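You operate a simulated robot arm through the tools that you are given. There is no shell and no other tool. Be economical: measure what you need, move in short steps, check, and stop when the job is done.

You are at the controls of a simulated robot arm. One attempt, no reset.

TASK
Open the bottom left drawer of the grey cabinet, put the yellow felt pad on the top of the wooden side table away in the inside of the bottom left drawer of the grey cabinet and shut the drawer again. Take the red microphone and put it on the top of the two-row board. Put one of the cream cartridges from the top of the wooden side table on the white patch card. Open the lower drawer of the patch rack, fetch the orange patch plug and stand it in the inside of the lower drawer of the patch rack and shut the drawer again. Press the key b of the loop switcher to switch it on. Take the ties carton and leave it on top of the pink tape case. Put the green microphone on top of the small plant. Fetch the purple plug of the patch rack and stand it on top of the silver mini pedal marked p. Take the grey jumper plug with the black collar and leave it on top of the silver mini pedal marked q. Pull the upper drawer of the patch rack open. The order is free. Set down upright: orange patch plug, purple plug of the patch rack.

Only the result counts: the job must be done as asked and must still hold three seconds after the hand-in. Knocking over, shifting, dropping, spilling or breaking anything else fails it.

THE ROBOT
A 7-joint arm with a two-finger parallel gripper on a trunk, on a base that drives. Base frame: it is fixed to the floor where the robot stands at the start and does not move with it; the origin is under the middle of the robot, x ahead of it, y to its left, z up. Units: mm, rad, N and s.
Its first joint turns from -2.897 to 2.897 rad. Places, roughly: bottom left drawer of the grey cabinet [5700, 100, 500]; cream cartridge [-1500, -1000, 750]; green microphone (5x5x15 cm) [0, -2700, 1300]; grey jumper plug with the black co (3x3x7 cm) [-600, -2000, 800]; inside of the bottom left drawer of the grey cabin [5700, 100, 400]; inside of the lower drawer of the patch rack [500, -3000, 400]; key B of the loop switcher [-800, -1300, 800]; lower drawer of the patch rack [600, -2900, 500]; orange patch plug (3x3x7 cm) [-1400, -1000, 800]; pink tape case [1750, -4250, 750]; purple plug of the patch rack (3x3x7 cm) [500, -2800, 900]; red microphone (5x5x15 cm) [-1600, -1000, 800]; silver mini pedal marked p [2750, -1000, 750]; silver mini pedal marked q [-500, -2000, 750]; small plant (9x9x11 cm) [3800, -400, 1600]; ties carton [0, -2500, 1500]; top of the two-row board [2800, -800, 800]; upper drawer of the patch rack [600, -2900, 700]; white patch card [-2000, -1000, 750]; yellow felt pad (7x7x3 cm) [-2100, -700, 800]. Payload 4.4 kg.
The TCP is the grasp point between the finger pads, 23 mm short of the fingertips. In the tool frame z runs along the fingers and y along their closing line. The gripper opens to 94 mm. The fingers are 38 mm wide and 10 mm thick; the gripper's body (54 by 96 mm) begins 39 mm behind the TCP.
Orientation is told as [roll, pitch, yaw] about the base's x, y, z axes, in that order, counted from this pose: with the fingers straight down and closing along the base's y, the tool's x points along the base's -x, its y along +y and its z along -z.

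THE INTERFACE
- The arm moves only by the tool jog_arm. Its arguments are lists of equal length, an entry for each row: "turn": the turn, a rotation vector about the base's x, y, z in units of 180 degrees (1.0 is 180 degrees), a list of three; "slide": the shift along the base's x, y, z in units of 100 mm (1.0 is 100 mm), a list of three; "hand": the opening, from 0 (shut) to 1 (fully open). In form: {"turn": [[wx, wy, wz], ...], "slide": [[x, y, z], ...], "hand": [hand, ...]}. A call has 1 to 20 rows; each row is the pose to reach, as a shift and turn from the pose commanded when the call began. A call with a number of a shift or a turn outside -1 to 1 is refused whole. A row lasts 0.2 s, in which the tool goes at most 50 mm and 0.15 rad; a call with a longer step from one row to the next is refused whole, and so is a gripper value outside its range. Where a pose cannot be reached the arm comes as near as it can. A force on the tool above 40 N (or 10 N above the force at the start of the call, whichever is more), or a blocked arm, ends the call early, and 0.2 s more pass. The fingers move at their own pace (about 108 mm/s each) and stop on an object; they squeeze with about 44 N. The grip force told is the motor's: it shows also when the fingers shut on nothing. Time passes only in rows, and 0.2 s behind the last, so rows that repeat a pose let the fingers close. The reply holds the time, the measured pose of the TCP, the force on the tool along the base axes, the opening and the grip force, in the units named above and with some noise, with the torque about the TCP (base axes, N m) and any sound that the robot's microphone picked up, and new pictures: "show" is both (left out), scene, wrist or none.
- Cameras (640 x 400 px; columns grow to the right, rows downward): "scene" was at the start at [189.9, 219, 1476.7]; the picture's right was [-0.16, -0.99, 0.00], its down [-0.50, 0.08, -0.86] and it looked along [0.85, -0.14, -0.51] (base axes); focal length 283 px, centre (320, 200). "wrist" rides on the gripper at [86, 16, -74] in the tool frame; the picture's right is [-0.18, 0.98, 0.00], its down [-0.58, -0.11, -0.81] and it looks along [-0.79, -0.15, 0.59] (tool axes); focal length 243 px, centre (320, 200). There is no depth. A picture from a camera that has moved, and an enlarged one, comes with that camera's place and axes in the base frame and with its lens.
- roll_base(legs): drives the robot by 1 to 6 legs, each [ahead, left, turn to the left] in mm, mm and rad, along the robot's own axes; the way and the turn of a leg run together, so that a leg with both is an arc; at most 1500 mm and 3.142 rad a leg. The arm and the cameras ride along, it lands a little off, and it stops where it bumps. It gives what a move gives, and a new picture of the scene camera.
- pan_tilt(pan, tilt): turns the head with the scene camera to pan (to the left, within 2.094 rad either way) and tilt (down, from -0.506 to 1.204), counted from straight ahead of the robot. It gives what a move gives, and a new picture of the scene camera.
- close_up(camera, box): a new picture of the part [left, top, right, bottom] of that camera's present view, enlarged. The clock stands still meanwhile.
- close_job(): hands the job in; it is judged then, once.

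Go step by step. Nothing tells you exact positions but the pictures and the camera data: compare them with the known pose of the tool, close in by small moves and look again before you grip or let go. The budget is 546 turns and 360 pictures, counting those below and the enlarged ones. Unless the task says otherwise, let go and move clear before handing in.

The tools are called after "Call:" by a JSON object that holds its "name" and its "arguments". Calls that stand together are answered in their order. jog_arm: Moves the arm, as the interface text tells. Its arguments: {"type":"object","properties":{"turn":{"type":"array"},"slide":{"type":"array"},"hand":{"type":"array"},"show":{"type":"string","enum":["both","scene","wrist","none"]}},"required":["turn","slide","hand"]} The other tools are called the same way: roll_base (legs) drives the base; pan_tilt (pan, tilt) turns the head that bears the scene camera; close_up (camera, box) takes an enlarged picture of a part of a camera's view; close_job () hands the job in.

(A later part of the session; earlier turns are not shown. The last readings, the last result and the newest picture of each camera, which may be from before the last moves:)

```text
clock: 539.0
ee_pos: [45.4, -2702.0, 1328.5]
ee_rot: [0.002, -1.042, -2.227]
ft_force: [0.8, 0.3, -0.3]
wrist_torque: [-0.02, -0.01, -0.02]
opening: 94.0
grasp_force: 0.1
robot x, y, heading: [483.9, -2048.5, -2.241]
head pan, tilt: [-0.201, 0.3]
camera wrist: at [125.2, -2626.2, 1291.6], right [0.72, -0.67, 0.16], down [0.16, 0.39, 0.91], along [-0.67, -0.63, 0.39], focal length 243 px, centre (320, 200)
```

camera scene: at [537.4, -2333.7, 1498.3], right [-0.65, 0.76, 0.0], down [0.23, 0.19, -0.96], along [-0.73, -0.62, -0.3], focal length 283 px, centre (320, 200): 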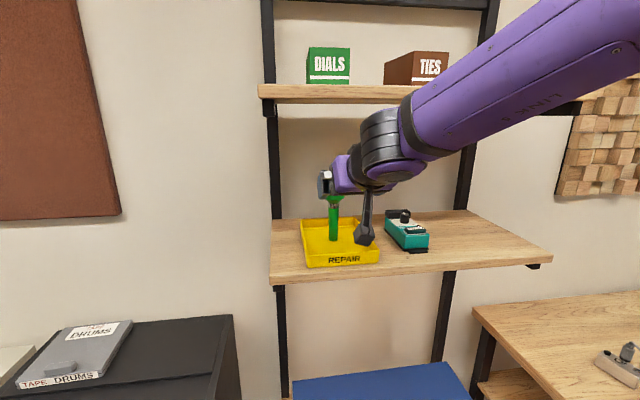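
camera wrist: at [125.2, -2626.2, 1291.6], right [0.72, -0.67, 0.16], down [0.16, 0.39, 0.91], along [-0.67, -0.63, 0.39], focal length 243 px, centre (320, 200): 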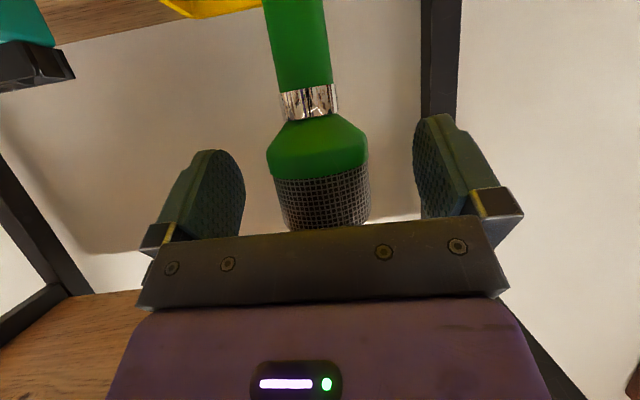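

The head is between the fingers. I close and lift.

Call:
{"name": "jog_arm", "arguments": {"turn": [[0, 0, 0], [0, 0, 0], [0, 0, 0], [0, 0, 0]], "slide": [[0, 0, 0], [0, 0, 0], [0, 0, 0], [0, 0, 0]], "hand": [0.3, 0.3, 0.3, 0.3], "show": "none"}}

Call:
{"name": "jog_arm", "arguments": {"turn": [[0, 0, 0], [0, 0, 0], [0, 0, 0], [0, 0, 0]], "slide": [[0, 0, 0.12], [0, 0, 0.3], [0, 0, 0.5], [0, 0, 0.6]], "hand": [0.3, 0.3, 0.3, 0.3], "show": "both"}}

```text
clock: 540.0
ee_pos: [45.4, -2702.4, 1329.2]
ee_rot: [0.001, -1.041, -2.228]
ft_force: [-1.9, -0.3, 0.2]
wrist_torque: [-0.01, 0.12, -0.01]
opening: 46.5
grasp_force: 43.8
robot x, y, heading: [483.3, -2050.3, -2.24]
head pan, tilt: [-0.201, 0.3]
```

```text
clock: 541.0
ee_pos: [45.6, -2702.1, 1388.5]
ee_rot: [0.002, -1.043, -2.224]
ft_force: [-0.1, -0.7, -3.6]
wrist_torque: [0.0, -0.04, 0.01]
opening: 46.4
grasp_force: 43.6
robot x, y, heading: [483.0, -2048.3, -2.239]
head pan, tilt: [-0.201, 0.3]
camera scene: at [537.1, -2333.9, 1498.3], right [-0.65, 0.76, 0.0], down [0.23, 0.19, -0.96], along [-0.73, -0.62, -0.3], focal length 283 px, centre (320, 200)
camera wrist: at [124.9, -2625.8, 1351.2], right [0.72, -0.67, 0.16], down [0.16, 0.39, 0.91], along [-0.67, -0.63, 0.39], focal length 243 px, centre (320, 200)
```

scene: 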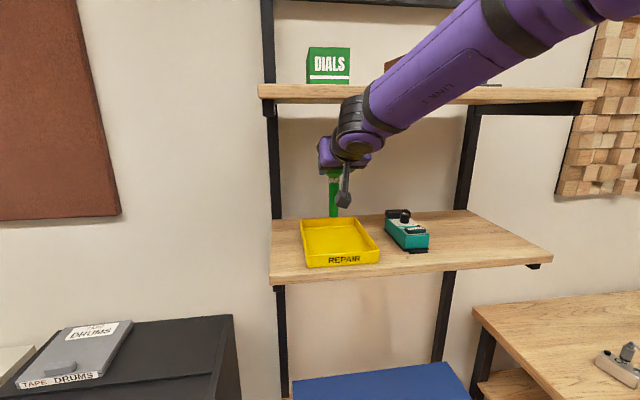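
wrist: 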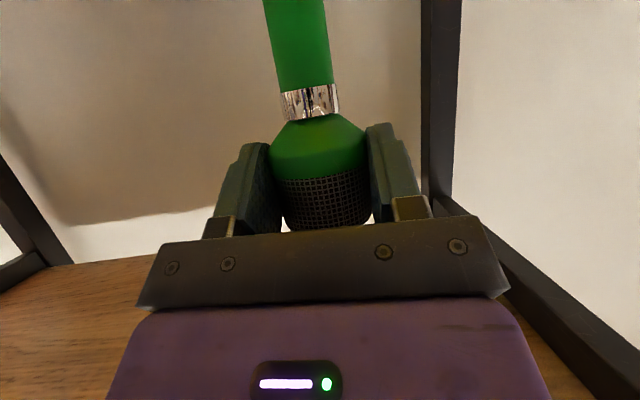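

Mic in hand. I back off and raise it high in the open, in case the top shelf interferes.

Call:
{"name": "roll_base", "arguments": {"legs": [[-400, 0, 0]]}}

Call:
{"name": "jog_arm", "arguments": {"turn": [[0, 0, 0], [0, 0, 0], [0, 0, 0]], "slide": [[0, 0, 0.4], [0, 0, 0.8], [0, 0, 1]], "hand": [0.3, 0.3, 0.3], "show": "none"}}

Call:
{"name": "jog_arm", "arguments": {"turn": [[0, 0, 0], [0, 0, 0], [0, 0, 0]], "slide": [[0, 0, 0.4], [0, 0, 0.8], [0, 0, 1]], "hand": [0.3, 0.3, 0.3], "show": "none"}}

Call:
{"name": "jog_arm", "arguments": {"turn": [[0, 0, 0], [0, 0, 0], [0, 0, 0]], "slide": [[0, 0, 0.4], [0, 0, 0.8], [0, 0, 1]], "hand": [0.3, 0.3, 0.3], "show": "none"}}

Call:
{"name": "jog_arm", "arguments": {"turn": [[0, 0, 0], [0, 0, 0], [0, 0, 0]], "slide": [[0, 0, 0.4], [0, 0, 0.8], [0, 0, 1]], "hand": [0.3, 0.3, 0.3], "show": "scene"}}

```text
clock: 543.6
ee_pos: [301.5, -2384.6, 1386.7]
ee_rot: [0.001, -1.043, -2.223]
ft_force: [0.4, 0.8, -3.9]
wrist_torque: [0.0, -0.03, 0.0]
opening: 46.5
grasp_force: 44.3
robot x, y, heading: [737.2, -1726.8, -2.239]
head pan, tilt: [-0.201, 0.3]
camera scene: at [790.2, -2013.7, 1498.3], right [-0.65, 0.76, 0.0], down [0.23, 0.19, -0.96], along [-0.73, -0.62, -0.3], focal length 283 px, centre (320, 200)
```

scene: 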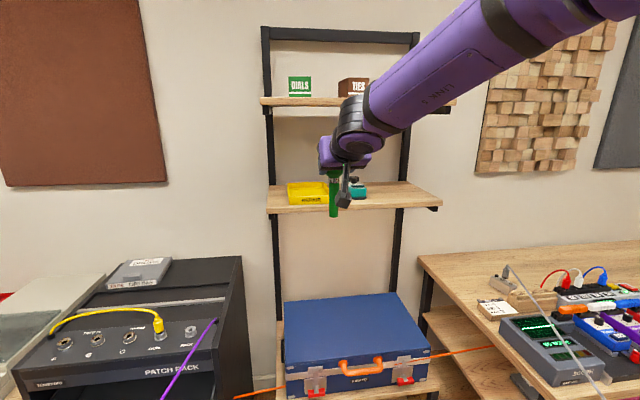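

```text
clock: 544.4
ee_pos: [301.4, -2382.9, 1487.7]
ee_rot: [0.0, -1.039, -2.22]
ft_force: [-0.1, -0.3, -3.2]
wrist_torque: [0.03, -0.04, -0.02]
opening: 46.3
grasp_force: 44.0
robot x, y, heading: [737.8, -1723.4, -2.238]
head pan, tilt: [-0.201, 0.3]
```

```text
clock: 545.2
ee_pos: [300.4, -2383.8, 1587.8]
ee_rot: [0.0, -1.04, -2.221]
ft_force: [-0.7, -0.4, -2.0]
wrist_torque: [0.05, 0.0, 0.0]
opening: 46.1
grasp_force: 44.5
robot x, y, heading: [736.8, -1729.3, -2.233]
head pan, tilt: [-0.201, 0.3]
```

```text
clock: 546.0
ee_pos: [299.3, -2385.0, 1686.6]
ee_rot: [0.002, -1.041, -2.222]
ft_force: [-0.3, -0.9, -2.7]
wrist_torque: [0.04, -0.01, -0.04]
opening: 46.2
grasp_force: 44.6
robot x, y, heading: [737.5, -1728.5, -2.233]
head pan, tilt: [-0.201, 0.3]
```

```text
clock: 546.8
ee_pos: [299.5, -2384.5, 1787.5]
ee_rot: [-0.003, -1.042, -2.222]
ft_force: [-0.3, 0.0, -2.8]
wrist_torque: [0.03, -0.03, -0.03]
opening: 46.0
grasp_force: 44.4
robot x, y, heading: [736.8, -1724.1, -2.238]
head pan, tilt: [-0.201, 0.3]
camera scene: at [790.1, -2013.7, 1498.3], right [-0.65, 0.76, 0.0], down [0.23, 0.19, -0.96], along [-0.73, -0.62, -0.3], focal length 283 px, centre (320, 200)
```

scene: 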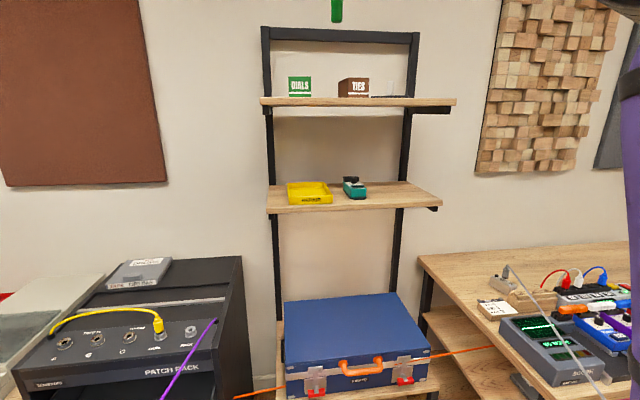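

Still well held. I raise a bit more and drive to the aisle in front of the bookcase.

Call:
{"name": "jog_arm", "arguments": {"turn": [[0, 0, 0], [0, 0, 0]], "slide": [[0, 0, 0.4], [0, 0, 0.7]], "hand": [0.3, 0.3], "show": "none"}}

Call:
{"name": "roll_base", "arguments": {"legs": [[-496, -55, 0], [-1339, 411, 0], [-1116, -87, 0], [-887, 423, 0]]}}

Call:
{"name": "pan_tilt", "arguments": {"pan": 0.5, "tilt": 0.1}}

```text
clock: 547.4
ee_pos: [303.4, -2381.6, 1837.9]
ee_rot: [-0.002, -1.036, -2.217]
ft_force: [-1.4, -4.3, -4.8]
wrist_torque: [-0.02, 0.06, -0.04]
opening: 46.2
grasp_force: 44.3
out of reach, approached as far as the arm can: row 2
robot x, y, heading: [737.4, -1731.0, -2.235]
head pan, tilt: [-0.201, 0.3]
```

```text
clock: 566.8
ee_pos: [3205.9, 193.0, 1840.1]
ee_rot: [0.001, -1.041, -2.228]
ft_force: [-0.6, -0.2, -3.3]
wrist_torque: [0.04, -0.04, -0.03]
opening: 45.9
grasp_force: 43.9
robot x, y, heading: [3639.7, 840.1, -2.242]
head pan, tilt: [-0.201, 0.3]
camera scene: at [3693.1, 553.9, 1498.3], right [-0.64, 0.76, 0.0], down [0.23, 0.19, -0.96], along [-0.73, -0.62, -0.3], focal length 283 px, centre (320, 200)
```

scene: 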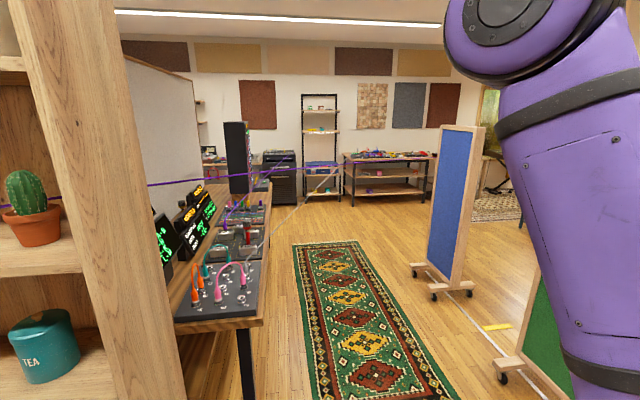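

```text
clock: 567.9
ee_pos: [3205.3, 192.1, 1839.4]
ee_rot: [0.002, -1.042, -2.226]
ft_force: [0.6, -0.2, -2.8]
wrist_torque: [0.03, -0.02, -0.01]
opening: 45.7
grasp_force: 43.9
robot x, y, heading: [3643.4, 838.0, -2.24]
head pan, tilt: [0.499, 0.099]
camera scene: at [3748.8, 523.4, 1516.9], right [-0.99, 0.17, 0.0], down [0.02, 0.1, -0.99], along [-0.17, -0.98, -0.1], focal length 283 px, centre (320, 200)
```

scene: 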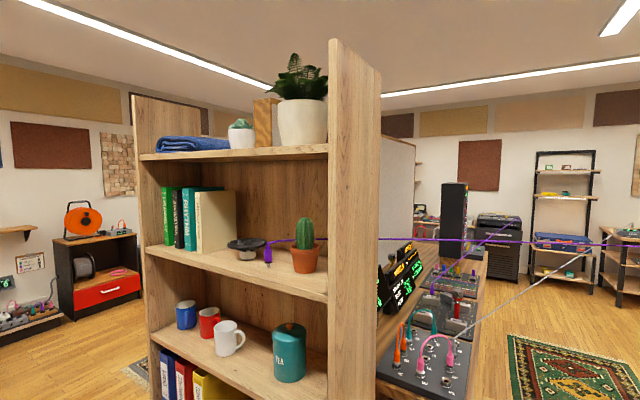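

The small plant is the succulent on the bookcase top, near (3853,-569), with its top at about z 1700. I move in front of it.

Call:
{"name": "roll_base", "arguments": {"legs": [[0, 1033, 0]]}}

Call:
{"name": "pan_tilt", "arguments": {"pan": -0.1, "tilt": 0.0}}

Call:
{"name": "close_up", "arguments": {"camera": "wrist", "box": [0, 0, 640, 400]}}

```text
clock: 570.8
ee_pos: [3578.8, -103.7, 1840.4]
ee_rot: [-0.019, -1.046, -2.234]
ft_force: [-7.5, 7.3, -3.9]
wrist_torque: [0.35, 0.28, -0.16]
opening: 46.1
grasp_force: 43.7
robot x, y, heading: [4023.6, 536.6, -2.245]
head pan, tilt: [0.499, 0.099]
stopped in leg 1: the force on the tool passed its limit at 64 N (the readings are from after the stop); the commanded pose is now the measured one
camera scene: at [4129.6, 220.7, 1517.1], right [-0.99, 0.17, 0.0], down [0.02, 0.1, -1.0], along [-0.17, -0.98, -0.1], focal length 283 px, centre (320, 200)
```

scene: 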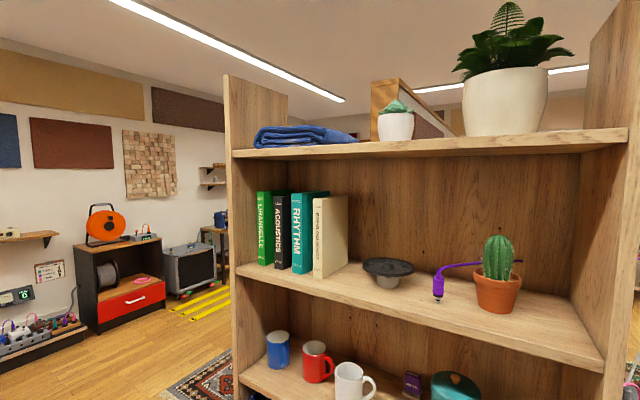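

```text
clock: 571.8
ee_pos: [3579.0, -103.8, 1842.0]
ee_rot: [-0.017, -1.046, -2.233]
ft_force: [-12.8, 10.7, -4.9]
wrist_torque: [0.5, 0.55, -0.28]
opening: 46.2
grasp_force: 43.7
robot x, y, heading: [4017.6, 538.3, -2.247]
head pan, tilt: [-0.099, 0.0]
camera scene: at [4082.3, 247.1, 1526.2], right [-0.72, 0.7, 0.0], down [0.0, 0.0, -1.0], along [-0.7, -0.72, 0.0], focal length 283 px, centre (320, 200)
```

scene: 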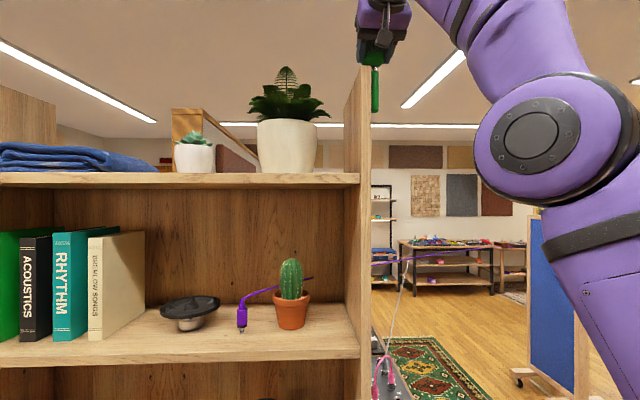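

```text
1.00 times, centred on (320, 200) of wrist (not enlarged: the box is as wide or as high as the picture)
camera zoom: at [3659.0, -29.4, 1804.3], right [0.71, -0.69, 0.15], down [0.18, 0.38, 0.91], along [-0.68, -0.62, 0.39], focal length 243 px, centre (320, 200)
```

zoom: 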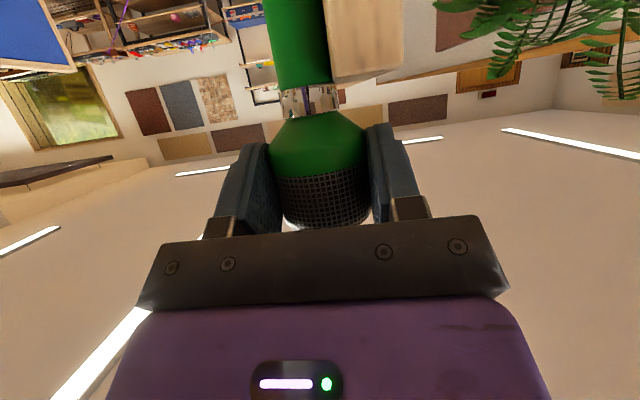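

The mic touched the bookcase's side board. I move away right and back, and check the grip.

Call:
{"name": "roll_base", "arguments": {"legs": [[0, -70, 0], [-180, 0, 0]]}}

Call:
{"name": "close_up", "arguments": {"camera": "wrist", "box": [160, 0, 480, 240]}}

Call:
{"name": "close_up", "arguments": {"camera": "scene", "box": [300, 0, 460, 120]}}

```text
clock: 574.0
ee_pos: [3638.8, 78.9, 1841.7]
ee_rot: [-0.017, -1.045, -2.23]
ft_force: [-0.2, -0.3, -2.9]
wrist_torque: [0.03, -0.03, 0.0]
opening: 46.1
grasp_force: 44.0
robot x, y, heading: [4082.1, 723.3, -2.241]
head pan, tilt: [-0.099, 0.0]
camera scene: at [4141.0, 430.9, 1526.0], right [-0.72, 0.7, 0.0], down [0.0, 0.0, -1.0], along [-0.7, -0.72, 0.0], focal length 283 px, centre (320, 200)
```

scene: 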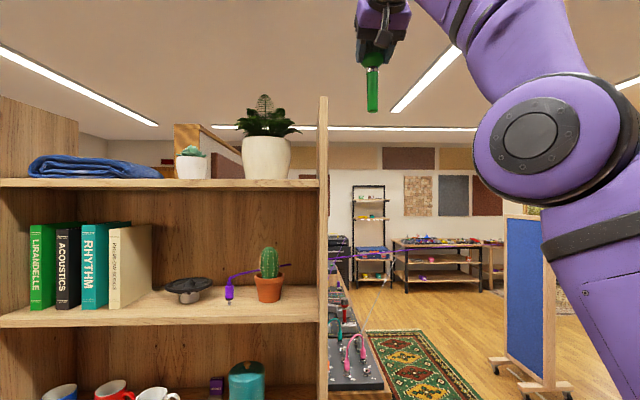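

```text
1.67 times, centred on (320, 120) of wrist
camera zoom: at [3719.1, 152.8, 1804.1], right [0.71, -0.69, 0.15], down [0.17, 0.38, 0.91], along [-0.68, -0.62, 0.39], focal length 404 px, centre (320, 333)
```

zoom: 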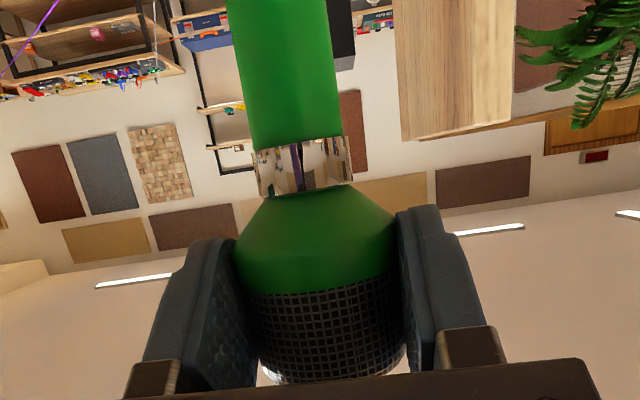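

```text
3.33 times, centred on (380, 60) of scene
camera zoom: at [4141.0, 430.9, 1526.0], right [-0.72, 0.7, 0.0], down [0.0, 0.0, -1.0], along [-0.7, -0.72, 0.0], focal length 942 px, centre (120, 667)
```

zoom: 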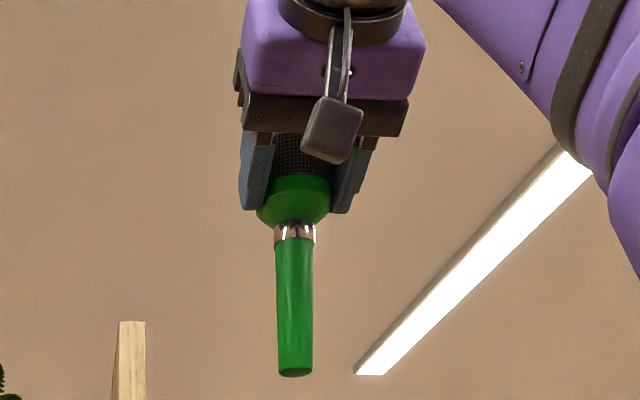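

The grip is fine and upright. The plant is at (3844,-400), top about z 1680. I go left, then forward partway.

Call:
{"name": "roll_base", "arguments": {"legs": [[0, 458, 0], [120, 0, 0]]}}

Call:
{"name": "pan_tilt", "arguments": {"pan": -0.2, "tilt": -0.15}}

Call:
{"name": "close_up", "arguments": {"camera": "wrist", "box": [0, 0, 640, 400]}}

```text
clock: 577.6
ee_pos: [3934.4, -304.6, 1841.0]
ee_rot: [-0.019, -1.045, -2.221]
ft_force: [-0.5, -0.1, -2.5]
wrist_torque: [0.01, -0.03, 0.02]
opening: 45.9
grasp_force: 43.6
robot x, y, heading: [4368.1, 336.3, -2.236]
head pan, tilt: [-0.099, 0.0]
camera scene: at [4433.4, 51.0, 1526.0], right [-0.72, 0.69, 0.0], down [0.0, 0.0, -1.0], along [-0.69, -0.72, 0.0], focal length 283 px, centre (320, 200)
```

scene: 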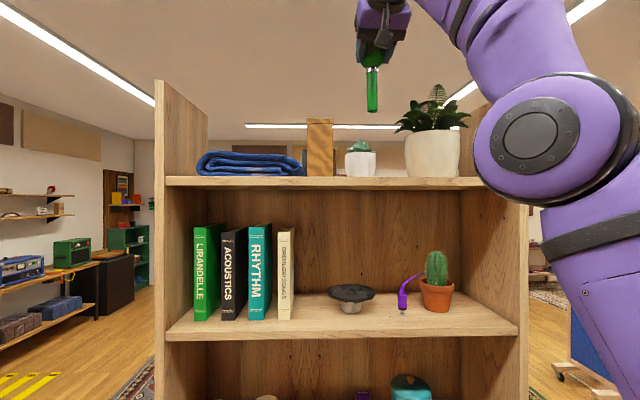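

```text
clock: 578.3
ee_pos: [3934.4, -305.8, 1841.6]
ee_rot: [-0.018, -1.045, -2.222]
ft_force: [1.0, -0.2, -2.8]
wrist_torque: [0.06, -0.02, 0.03]
opening: 45.9
grasp_force: 43.6
robot x, y, heading: [4370.4, 339.7, -2.228]
head pan, tilt: [-0.201, -0.15]
camera scene: at [4430.7, 60.6, 1539.1], right [-0.65, 0.76, 0.0], down [-0.11, -0.1, -0.99], along [-0.75, -0.64, 0.15], focal length 283 px, centre (320, 200)
```

scene: 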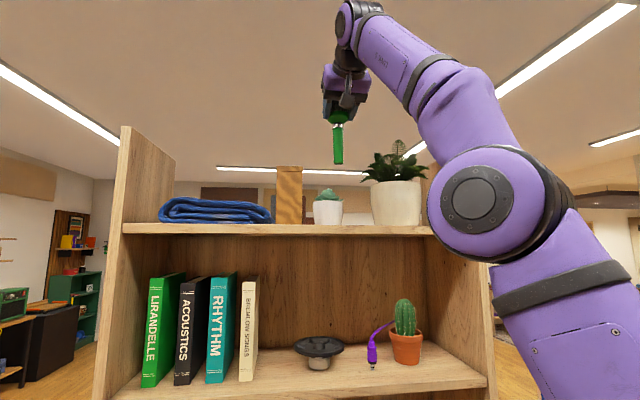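

```text
1.00 times, centred on (320, 200) of wrist (not enlarged: the box is as wide or as high as the picture)
camera zoom: at [4013.5, -230.4, 1804.1], right [0.72, -0.68, 0.15], down [0.17, 0.38, 0.91], along [-0.68, -0.62, 0.39], focal length 243 px, centre (320, 200)
```

zoom: 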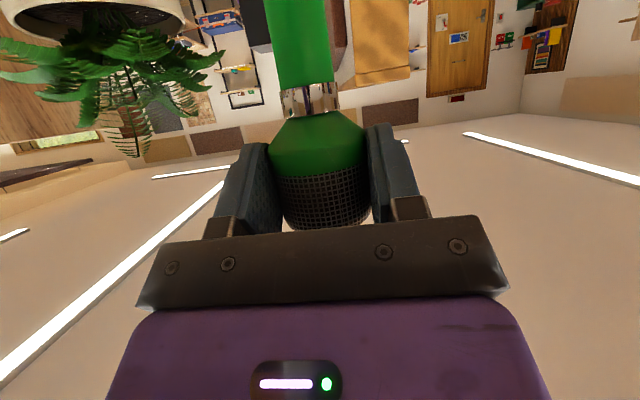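

The plant is at (3838,-415), 145 mm ahead and 8 mm right of the mic. I move the base.

Call:
{"name": "roll_base", "arguments": {"legs": [[140, -8, 0]]}}

Call:
{"name": "close_up", "arguments": {"camera": "scene", "box": [240, 100, 440, 250]}}

Call:
{"name": "close_up", "arguments": {"camera": "wrist", "box": [0, 0, 640, 400]}}

```text
clock: 579.6
ee_pos: [3841.5, -412.0, 1842.1]
ee_rot: [-0.018, -1.046, -2.223]
ft_force: [0.0, 0.1, -2.2]
wrist_torque: [0.05, -0.03, 0.01]
opening: 45.9
grasp_force: 44.1
robot x, y, heading: [4278.2, 230.2, -2.234]
head pan, tilt: [-0.201, -0.15]
camera scene: at [4337.2, -46.3, 1539.2], right [-0.65, 0.76, 0.0], down [-0.11, -0.1, -0.99], along [-0.75, -0.64, 0.15], focal length 283 px, centre (320, 200)
```

scene: 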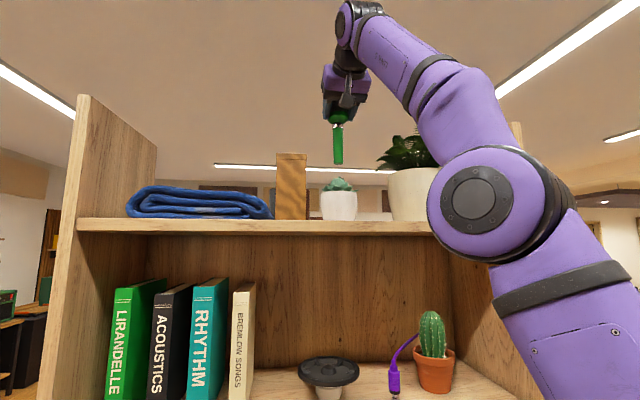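

```text
2.67 times, centred on (340, 175) of scene
camera zoom: at [4337.2, -46.3, 1539.2], right [-0.65, 0.76, 0.0], down [-0.11, -0.1, -0.99], along [-0.75, -0.64, 0.15], focal length 754 px, centre (267, 267)
```

zoom: 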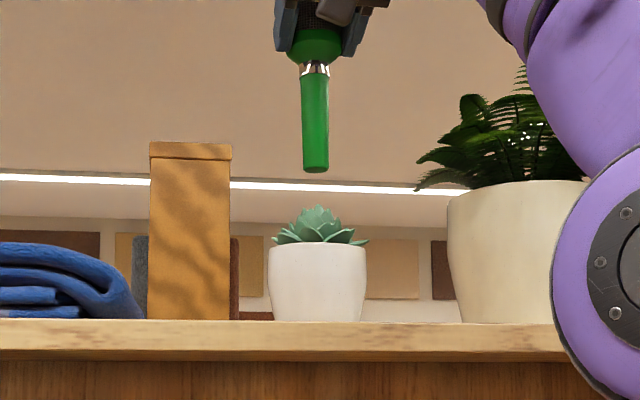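

```text
1.00 times, centred on (320, 200) of wrist (not enlarged: the box is as wide or as high as the picture)
camera zoom: at [3920.2, -337.3, 1804.3], right [0.72, -0.68, 0.15], down [0.17, 0.38, 0.91], along [-0.68, -0.62, 0.39], focal length 243 px, centre (320, 200)
```

zoom: 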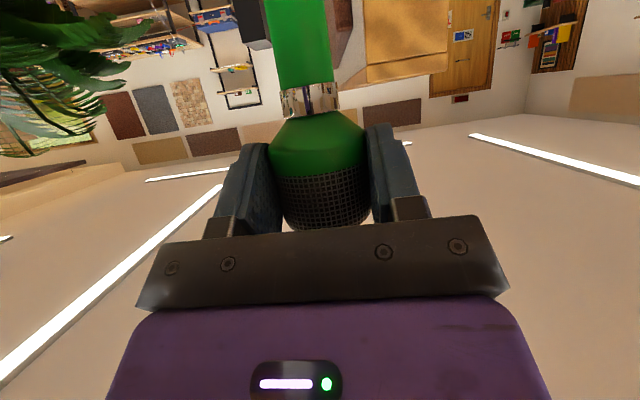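

The mic hangs right over the succulent. I lower it gently until it rests.

Call:
{"name": "jog_arm", "arguments": {"turn": [[0, 0, 0], [0, 0, 0], [0, 0, 0], [0, 0, 0], [0, 0, 0], [0, 0, 0], [0, 0, 0]], "slide": [[-0.03, -0.04, -0.05], [-0.03, -0.04, -0.1], [-0.03, -0.04, -0.14], [-0.03, -0.04, -0.18], [-0.03, -0.04, -0.22], [-0.03, -0.04, -0.26], [-0.03, -0.04, -0.3]], "hand": [0.3, 0.3, 0.3, 0.3, 0.3, 0.3, 0.3], "show": "none"}}

Call:
{"name": "close_up", "arguments": {"camera": "scene", "box": [260, 120, 420, 240]}}

```text
clock: 581.2
ee_pos: [3837.5, -416.5, 1811.8]
ee_rot: [-0.018, -1.045, -2.221]
ft_force: [0.7, -0.7, -3.9]
wrist_torque: [0.02, 0.0, -0.01]
opening: 45.8
grasp_force: 43.8
robot x, y, heading: [4277.6, 238.7, -2.237]
head pan, tilt: [-0.201, -0.15]
```

```text
3.33 times, centred on (340, 180) of scene
camera zoom: at [4337.2, -46.4, 1539.2], right [-0.65, 0.76, 0.0], down [-0.11, -0.1, -0.99], along [-0.75, -0.64, 0.15], focal length 942 px, centre (253, 267)
```

zoom: 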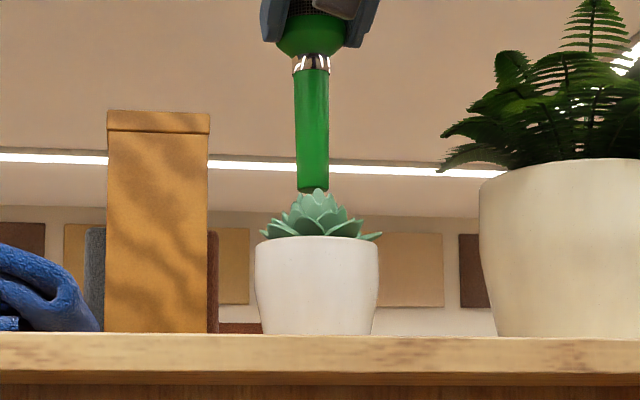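

No force yet. I continue in 3 mm steps.

Call:
{"name": "jog_arm", "arguments": {"turn": [[0, 0, 0], [0, 0, 0], [0, 0, 0], [0, 0, 0], [0, 0, 0], [0, 0, 0], [0, 0, 0], [0, 0, 0], [0, 0, 0], [0, 0, 0]], "slide": [[0, 0, -0.03], [0, 0, -0.06], [0, 0, -0.09], [0, 0, -0.12], [0, 0, -0.15], [0, 0, -0.18], [0, 0, -0.21], [0, 0, -0.24], [0, 0, -0.27], [0, 0, -0.3]], "hand": [0.3, 0.3, 0.3, 0.3, 0.3, 0.3, 0.3, 0.3, 0.3, 0.3], "show": "none"}}

Call:
{"name": "close_up", "arguments": {"camera": "scene", "box": [260, 120, 420, 240]}}

```text
clock: 583.4
ee_pos: [3838.3, -414.2, 1783.2]
ee_rot: [-0.017, -1.047, -2.222]
ft_force: [0.4, -0.2, 35.2]
wrist_torque: [-0.38, -0.09, 0.06]
opening: 45.9
grasp_force: 43.9
robot x, y, heading: [4275.7, 235.9, -2.234]
head pan, tilt: [-0.201, -0.15]
```

```text
3.33 times, centred on (340, 180) of scene
camera zoom: at [4338.0, -45.1, 1539.4], right [-0.65, 0.76, 0.0], down [-0.11, -0.1, -0.99], along [-0.75, -0.64, 0.15], focal length 942 px, centre (253, 267)
```

zoom: 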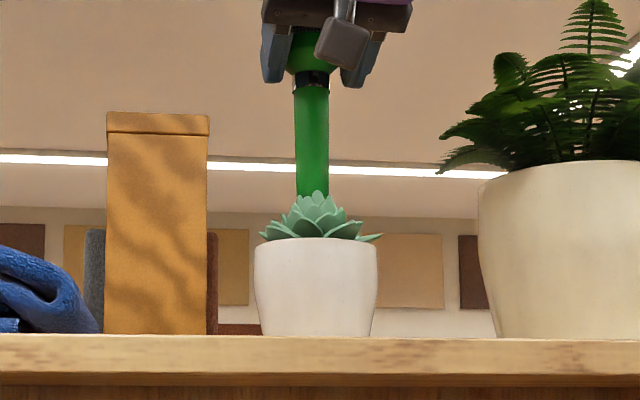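

The leaves show in front of the mic, so it is a bit behind the plant's middle. I raise it, shift 18 mm toward me and lower again.

Call:
{"name": "jog_arm", "arguments": {"turn": [[0, 0, 0], [0, 0, 0], [0, 0, 0], [0, 0, 0]], "slide": [[0, 0, 0.2], [0, 0, 0.42], [0.06, 0.07, 0.42], [0.11, 0.14, 0.42]], "hand": [0.3, 0.3, 0.3, 0.3], "show": "none"}}

Call:
{"name": "close_up", "arguments": {"camera": "scene", "box": [260, 120, 420, 240]}}

Call:
{"name": "jog_arm", "arguments": {"turn": [[0, 0, 0], [0, 0, 0], [0, 0, 0], [0, 0, 0], [0, 0, 0], [0, 0, 0], [0, 0, 0]], "slide": [[0, 0, -0.07], [0, 0, -0.14], [0, 0, -0.2], [0, 0, -0.24], [0, 0, -0.27], [0, 0, -0.3], [0, 0, -0.33]], "hand": [0.3, 0.3, 0.3, 0.3, 0.3, 0.3, 0.3], "show": "none"}}

Call:
{"name": "close_up", "arguments": {"camera": "scene", "box": [260, 120, 420, 240]}}

```text
clock: 584.4
ee_pos: [3849.1, -401.8, 1822.9]
ee_rot: [-0.019, -1.045, -2.222]
ft_force: [0.3, -0.3, -3.2]
wrist_torque: [0.0, -0.04, -0.04]
opening: 45.8
grasp_force: 44.2
robot x, y, heading: [4279.4, 233.3, -2.233]
head pan, tilt: [-0.201, -0.15]
```

```text
3.33 times, centred on (340, 180) of scene
camera zoom: at [4337.1, -46.7, 1539.1], right [-0.65, 0.76, 0.0], down [-0.11, -0.1, -0.99], along [-0.75, -0.64, 0.15], focal length 942 px, centre (253, 267)
```

zoom: 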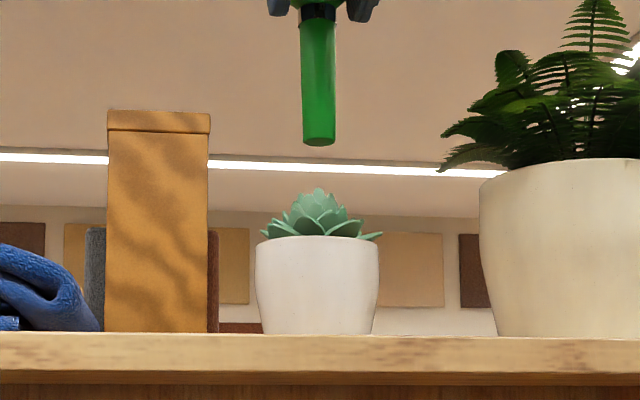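

```text
clock: 586.0
ee_pos: [3846.7, -401.9, 1789.2]
ee_rot: [-0.017, -1.045, -2.222]
ft_force: [0.5, -0.9, -3.5]
wrist_torque: [0.06, -0.06, 0.01]
opening: 45.8
grasp_force: 44.4
robot x, y, heading: [4275.5, 235.4, -2.236]
head pan, tilt: [-0.201, -0.15]
```

```text
3.33 times, centred on (340, 180) of scene
camera zoom: at [4337.1, -46.4, 1539.2], right [-0.65, 0.76, 0.0], down [-0.11, -0.1, -0.99], along [-0.75, -0.64, 0.15], focal length 942 px, centre (253, 267)
```

zoom: 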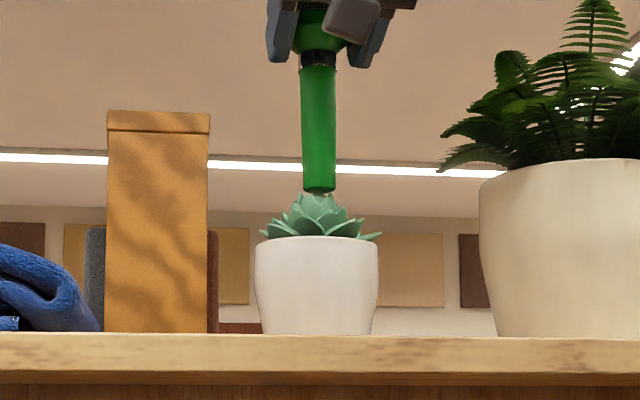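

Mic bottom is at leaf height now. I lower on to contact here.

Call:
{"name": "jog_arm", "arguments": {"turn": [[0, 0, 0], [0, 0, 0], [0, 0, 0], [0, 0, 0], [0, 0, 0], [0, 0, 0], [0, 0, 0], [0, 0, 0]], "slide": [[0, 0, -0.02], [0, 0, -0.04], [0, 0, -0.06], [0, 0, -0.08], [0, 0, -0.1], [0, 0, -0.12], [0, 0, -0.14], [0, 0, -0.16]], "hand": [0.3, 0.3, 0.3, 0.3, 0.3, 0.3, 0.3, 0.3], "show": "none"}}

Call:
{"name": "close_up", "arguments": {"camera": "scene", "box": [260, 120, 420, 240]}}

```text
clock: 587.8
ee_pos: [3850.6, -401.3, 1775.9]
ee_rot: [-0.019, -1.049, -2.221]
ft_force: [-1.6, 0.9, 37.9]
wrist_torque: [-0.14, 0.1, 0.02]
opening: 46.0
grasp_force: 44.0
robot x, y, heading: [4277.0, 233.5, -2.233]
head pan, tilt: [-0.201, -0.15]
```

```text
3.33 times, centred on (340, 180) of scene
camera zoom: at [4337.8, -45.2, 1539.4], right [-0.65, 0.76, 0.0], down [-0.11, -0.1, -0.99], along [-0.75, -0.64, 0.15], focal length 942 px, centre (253, 267)
```

zoom: 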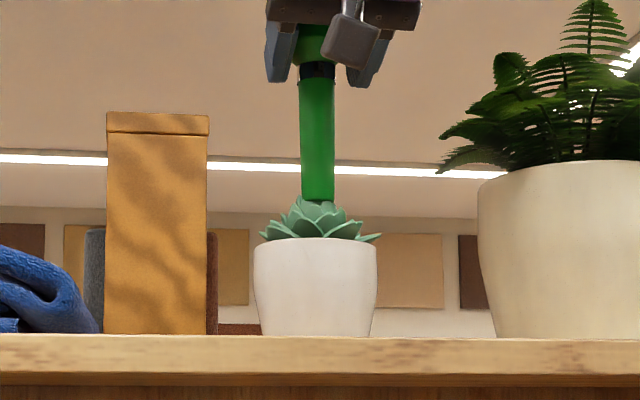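

Now it presses centrally with almost no torque. I open just slightly and check that it stays upright.

Call:
{"name": "jog_arm", "arguments": {"turn": [[0, 0, 0], [0, 0, 0], [0, 0, 0], [0, 0, 0]], "slide": [[0, 0, 0.02], [0, 0, 0.02], [0, 0, 0.02], [0, 0, 0.02]], "hand": [0.45, 0.58, 0.58, 0.58], "show": "wrist"}}

Call:
{"name": "close_up", "arguments": {"camera": "scene", "box": [260, 120, 420, 240]}}

```text
clock: 588.8
ee_pos: [3849.4, -402.9, 1775.3]
ee_rot: [-0.017, -1.045, -2.223]
ft_force: [-0.1, 0.0, -0.1]
wrist_torque: [0.03, 0.03, 0.03]
opening: 54.4
grasp_force: 0.1
robot x, y, heading: [4277.7, 231.9, -2.233]
head pan, tilt: [-0.201, -0.15]
camera wrist: at [3928.8, -327.7, 1738.9], right [0.72, -0.68, 0.15], down [0.17, 0.38, 0.91], along [-0.68, -0.62, 0.39], focal length 243 px, centre (320, 200)
```

wrist: 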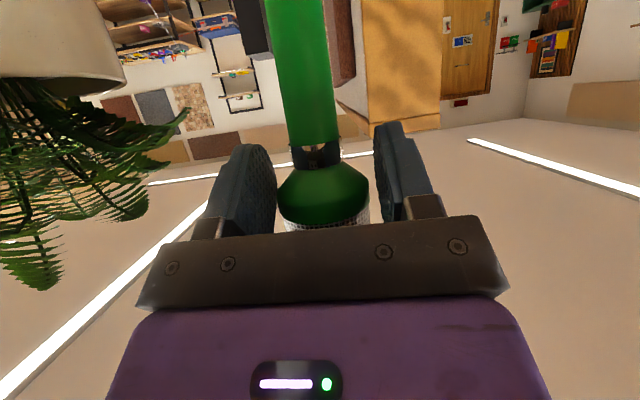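

```text
3.33 times, centred on (340, 180) of scene
camera zoom: at [4337.2, -46.3, 1539.2], right [-0.65, 0.76, 0.0], down [-0.11, -0.1, -0.99], along [-0.75, -0.64, 0.15], focal length 942 px, centre (253, 267)
```

zoom: 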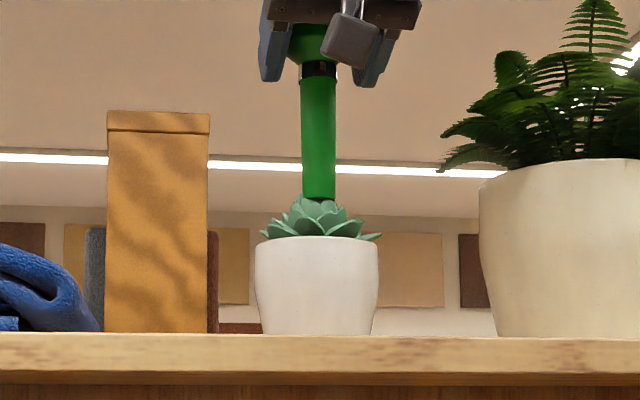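

It stands on its own. I open wide and withdraw along the tool axis.

Call:
{"name": "jog_arm", "arguments": {"turn": [[0, 0, 0], [0, 0, 0], [0, 0, 0], [0, 0, 0], [0, 0, 0], [0, 0, 0]], "slide": [[0, 0, 0], [0, 0, 0], [0.1, 0.13, 0.1], [0.25, 0.32, 0.24], [0.4, 0.51, 0.38], [0.55, 0.7, 0.5]], "hand": [0.8, 1, 1, 1, 1, 1], "show": "scene"}}

Call:
{"name": "close_up", "arguments": {"camera": "scene", "box": [260, 100, 420, 240]}}

```text
clock: 590.2
ee_pos: [3902.6, -334.1, 1827.0]
ee_rot: [-0.018, -1.047, -2.221]
ft_force: [-0.5, 0.0, -0.4]
wrist_torque: [0.03, 0.0, 0.0]
opening: 93.6
grasp_force: 0.0
robot x, y, heading: [4277.6, 232.5, -2.23]
head pan, tilt: [-0.201, -0.15]
camera scene: at [4337.0, -46.6, 1539.2], right [-0.65, 0.76, 0.0], down [-0.11, -0.1, -0.99], along [-0.75, -0.64, 0.15], focal length 283 px, centre (320, 200)
```

scene: 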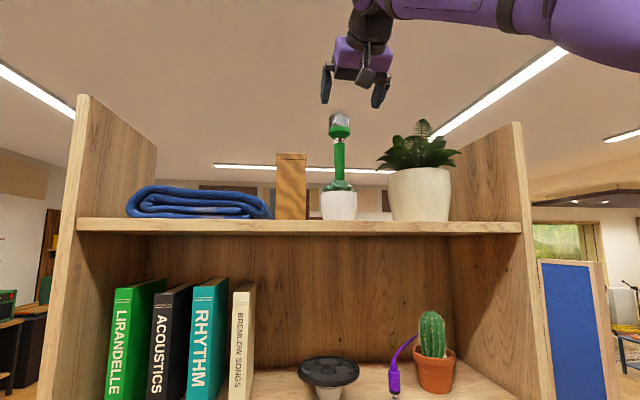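

```text
2.86 times, centred on (340, 170) of scene
camera zoom: at [4337.0, -46.6, 1539.2], right [-0.65, 0.76, 0.0], down [-0.11, -0.1, -0.99], along [-0.75, -0.64, 0.15], focal length 808 px, centre (263, 286)
```

zoom: 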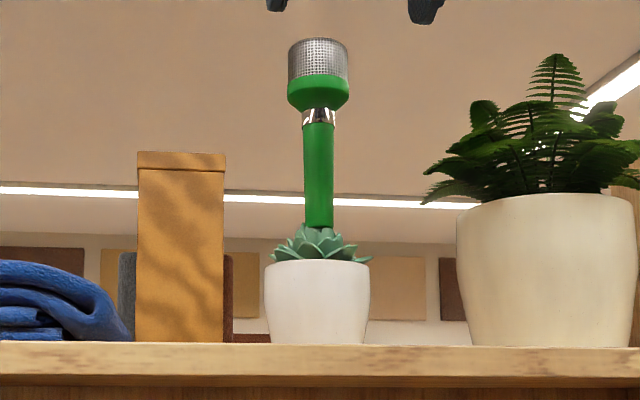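

The green mic stands on the plant. I back away, set the tool to a 45-degree tilt and lower it, and drive back to the ladder shelf for the ties carton.

Call:
{"name": "roll_base", "arguments": {"legs": [[-300, 0, 0]]}}

Call:
{"name": "jog_arm", "arguments": {"turn": [[0.033, -0.0255, 0], [0.066, -0.051, 0], [0.066, -0.051, 0]], "slide": [[0, 0, -0.4], [0, 0, -0.8], [0, 0, -1]], "hand": [1, 1, 1], "show": "none"}}

Call:
{"name": "roll_base", "arguments": {"legs": [[181, -886, 0], [885, -427, 0], [1116, 81, 0], [1337, -418, 0]]}}

Call:
{"name": "pan_tilt", "arguments": {"pan": 0, "tilt": 0.1}}

```text
clock: 592.3
ee_pos: [4087.6, -96.1, 1826.6]
ee_rot: [-0.018, -1.047, -2.224]
ft_force: [0.6, 0.2, 0.0]
wrist_torque: [-0.02, -0.01, 0.0]
opening: 94.0
grasp_force: 0.0
robot x, y, heading: [4462.1, 469.3, -2.233]
head pan, tilt: [-0.201, -0.15]
camera scene: at [4521.7, 190.8, 1539.2], right [-0.65, 0.76, 0.0], down [-0.11, -0.1, -0.99], along [-0.75, -0.64, 0.15], focal length 283 px, centre (320, 200)
```

scene: 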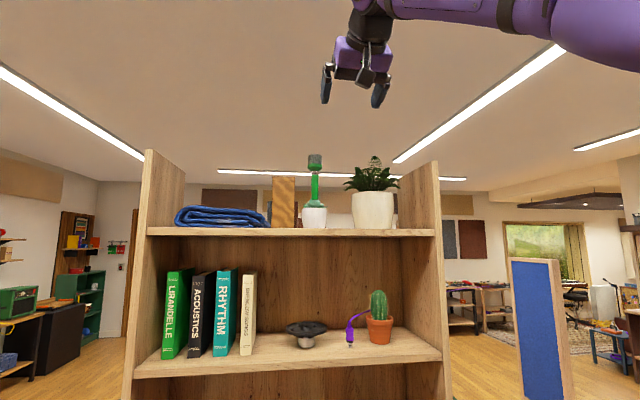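

```text
clock: 593.1
ee_pos: [4085.8, -95.6, 1727.0]
ee_rot: [-0.016, -0.785, -2.229]
ft_force: [-0.6, -0.1, -0.4]
wrist_torque: [-0.02, -0.01, 0.01]
opening: 93.9
grasp_force: 0.1
robot x, y, heading: [4461.5, 472.2, -2.233]
head pan, tilt: [-0.201, -0.15]
```

```text
clock: 614.4
ee_pos: [535.7, -1757.0, 1728.2]
ee_rot: [-0.016, -0.783, -2.275]
ft_force: [-0.7, 0.7, -0.4]
wrist_torque: [-0.02, -0.02, 0.0]
opening: 94.2
grasp_force: 0.1
robot x, y, heading: [935.7, -1207.7, -2.283]
head pan, tilt: [-0.201, -0.15]
camera scene: at [984.5, -1492.9, 1539.2], right [-0.61, 0.79, 0.0], down [-0.12, -0.09, -0.99], along [-0.78, -0.6, 0.15], focal length 283 px, centre (320, 200)
```

scene: 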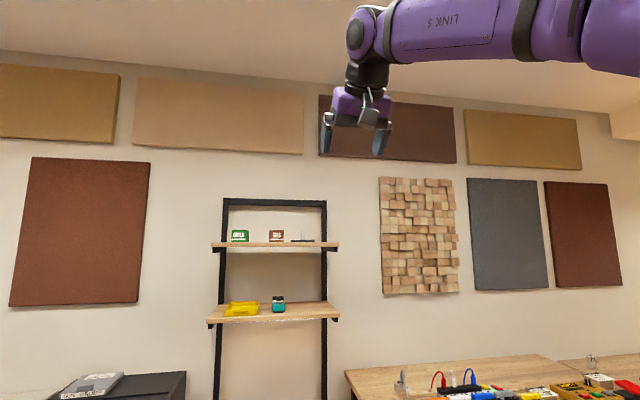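

```text
clock: 615.2
ee_pos: [536.3, -1757.3, 1727.3]
ee_rot: [-0.015, -0.783, -2.277]
ft_force: [-0.2, 0.2, 1.3]
wrist_torque: [-0.02, -0.02, -0.03]
opening: 94.0
grasp_force: 0.0
robot x, y, heading: [938.7, -1210.0, -2.285]
head pan, tilt: [0.0, 0.099]
camera scene: at [991.8, -1510.4, 1517.0], right [-0.76, 0.65, 0.0], down [0.06, 0.07, -1.0], along [-0.65, -0.75, -0.1], focal length 283 px, centre (320, 200)
```

scene: 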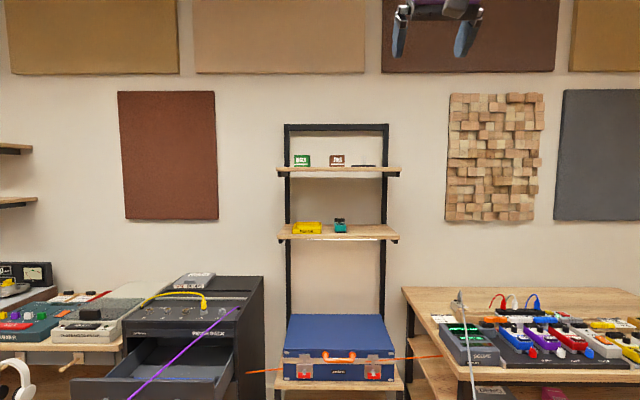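

The ties carton is at about (-50,-2579,1578). I drive toward it, staying 170 mm short.

Call:
{"name": "roll_base", "arguments": {"legs": [[832, 95, 0]]}}

Call:
{"name": "pan_tilt", "arguments": {"pan": -0.2, "tilt": 0.05}}

Call:
{"name": "close_up", "arguments": {"camera": "wrist", "box": [0, 0, 640, 400]}}

```text
clock: 619.6
ee_pos: [64.2, -2445.9, 1727.6]
ee_rot: [-0.015, -0.784, -2.278]
ft_force: [0.5, 0.6, -0.6]
wrist_torque: [-0.01, -0.02, 0.02]
opening: 94.1
grasp_force: 0.1
robot x, y, heading: [471.2, -1898.9, -2.279]
head pan, tilt: [0.0, 0.099]
camera scene: at [521.5, -2199.3, 1517.0], right [-0.76, 0.66, 0.0], down [0.07, 0.08, -0.99], along [-0.65, -0.75, -0.1], focal length 283 px, centre (320, 200)
```

scene: 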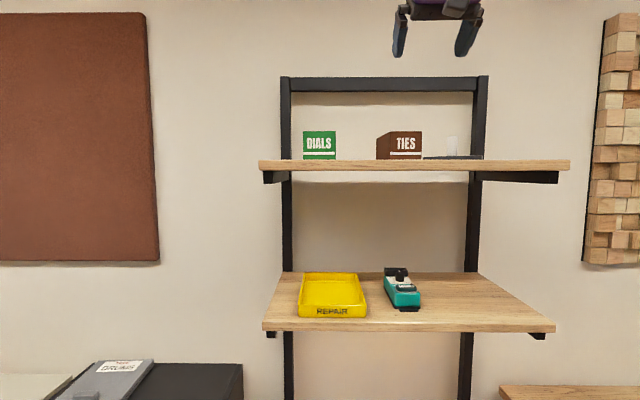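

```text
clock: 620.4
ee_pos: [64.6, -2444.4, 1727.9]
ee_rot: [-0.017, -0.784, -2.278]
ft_force: [-1.0, 0.6, -0.2]
wrist_torque: [-0.04, 0.01, -0.01]
opening: 94.2
grasp_force: 0.0
robot x, y, heading: [470.2, -1901.2, -2.281]
head pan, tilt: [-0.201, 0.051]
camera scene: at [509.6, -2185.4, 1521.4], right [-0.61, 0.79, 0.0], down [0.04, 0.03, -1.0], along [-0.79, -0.61, -0.05], focal length 283 px, centre (320, 200)
```

scene: 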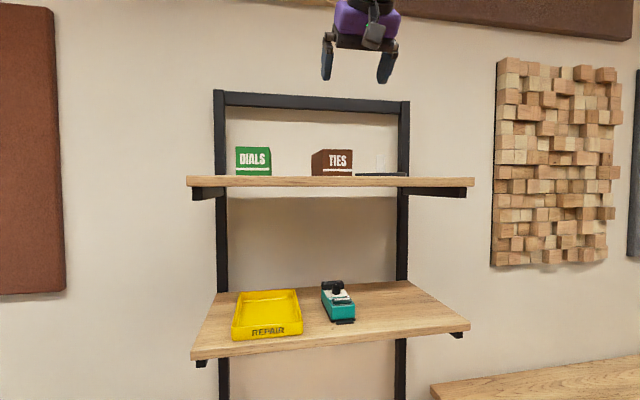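

```text
1.00 times, centred on (320, 200) of wrist (not enlarged: the box is as wide or as high as the picture)
camera zoom: at [152.2, -2370.3, 1719.5], right [0.66, -0.75, 0.12], down [0.03, 0.18, 0.98], along [-0.75, -0.64, 0.14], focal length 243 px, centre (320, 200)
```

zoom: 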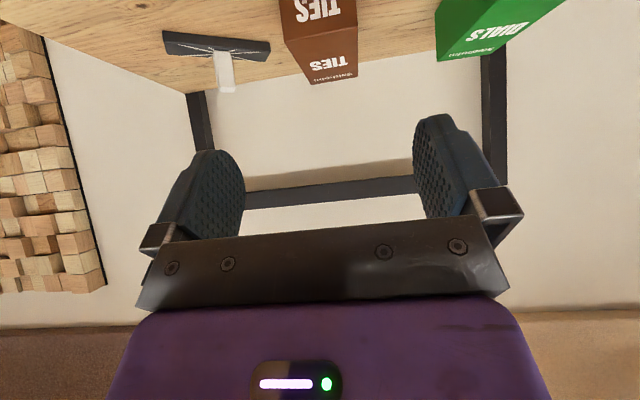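

The wrist camera sees the carton well: about 73 mm wide, top at z 1607, centre (-58,-2573). I approach along the tool axis.

Call:
{"name": "jog_arm", "arguments": {"turn": [[0, 0, 0], [0, 0, 0], [0, 0, 0], [0, 0, 0]], "slide": [[-0.19, -0.19, -0.25], [-0.38, -0.38, -0.5], [-0.57, -0.57, -0.75], [-0.75, -0.77, -0.98]], "hand": [1, 1, 1, 1], "show": "wrist"}}

Call:
{"name": "close_up", "arguments": {"camera": "scene", "box": [260, 80, 440, 200]}}

```text
clock: 621.6
ee_pos: [-239.7, -2265.8, 1640.1]
ee_rot: [0.005, -0.8, -2.903]
ft_force: [-0.9, 1.7, -0.4]
wrist_torque: [-0.05, -0.04, 0.09]
opening: 94.1
grasp_force: 0.1
robot x, y, heading: [466.9, -1896.2, -2.287]
head pan, tilt: [-0.201, 0.051]
stopped in row 4: the arm was blocked; the commanded pose is now the measured one
camera wrist: at [-124.9, -2254.3, 1629.9], right [0.11, -0.98, 0.14], down [0.14, 0.15, 0.98], along [-0.98, -0.09, 0.15], focal length 243 px, centre (320, 200)
```

wrist: 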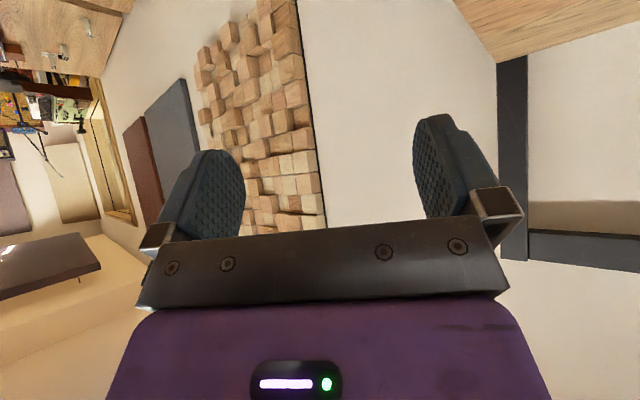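

```text
3.33 times, centred on (350, 140) of scene
camera zoom: at [509.5, -2183.3, 1521.7], right [-0.61, 0.79, 0.0], down [0.04, 0.03, -1.0], along [-0.79, -0.61, -0.05], focal length 942 px, centre (220, 400)
```

zoom: 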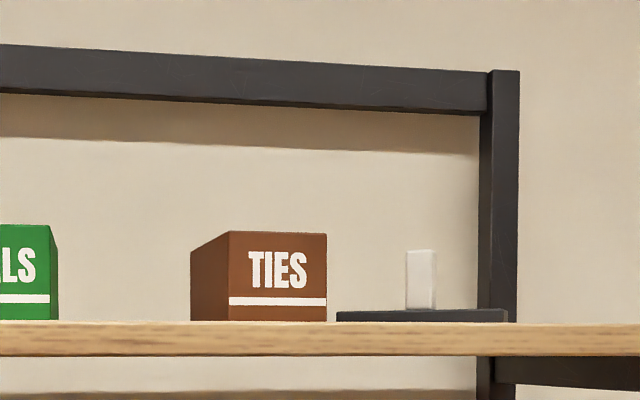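

The arm swung aside unexpectedly, but touched nothing. I back the base away, look, and bring the tool back in front.

Call:
{"name": "roll_base", "arguments": {"legs": [[-200, 0, 0]]}}

Call:
{"name": "pan_tilt", "arguments": {"pan": -0.5, "tilt": 0.1}}

```text
clock: 623.1
ee_pos: [-107.9, -2120.4, 1639.4]
ee_rot: [0.002, -0.799, -2.896]
ft_force: [-0.3, 0.6, 0.2]
wrist_torque: [-0.02, -0.01, -0.02]
opening: 94.0
grasp_force: 0.0
robot x, y, heading: [597.2, -1746.4, -2.278]
head pan, tilt: [-0.201, 0.051]
camera scene: at [639.2, -2035.0, 1521.4], right [-0.61, 0.79, 0.0], down [0.04, 0.03, -1.0], along [-0.79, -0.61, -0.05], focal length 283 px, centre (320, 200)
```

scene: 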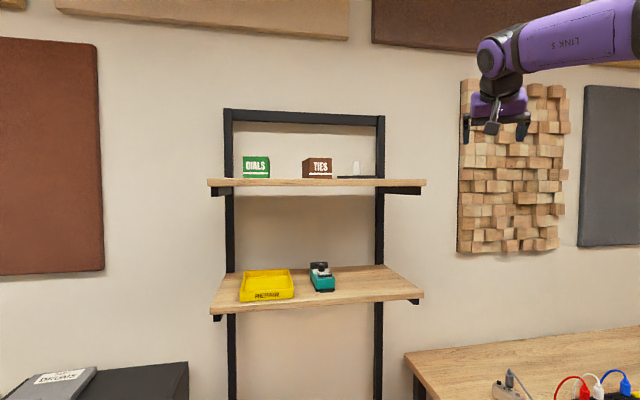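

```text
clock: 623.9
ee_pos: [-108.2, -2121.1, 1638.8]
ee_rot: [0.001, -0.8, -2.898]
ft_force: [-0.3, -0.7, 0.1]
wrist_torque: [0.01, 0.01, 0.01]
opening: 94.1
grasp_force: 0.0
robot x, y, heading: [597.6, -1750.3, -2.284]
head pan, tilt: [-0.499, 0.099]
camera scene: at [625.2, -2011.7, 1517.0], right [-0.35, 0.94, 0.0], down [0.09, 0.04, -1.0], along [-0.93, -0.35, -0.1], focal length 283 px, centre (320, 200)
```

scene: 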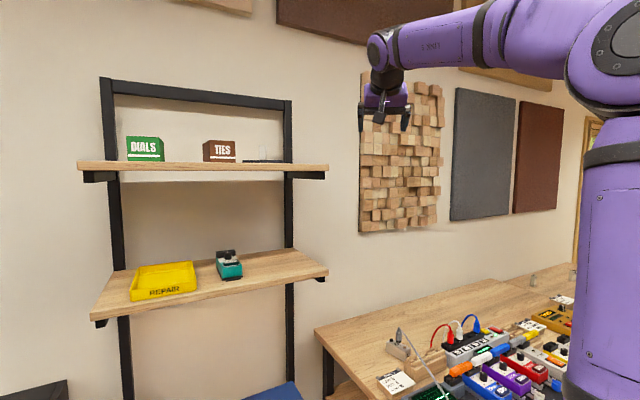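

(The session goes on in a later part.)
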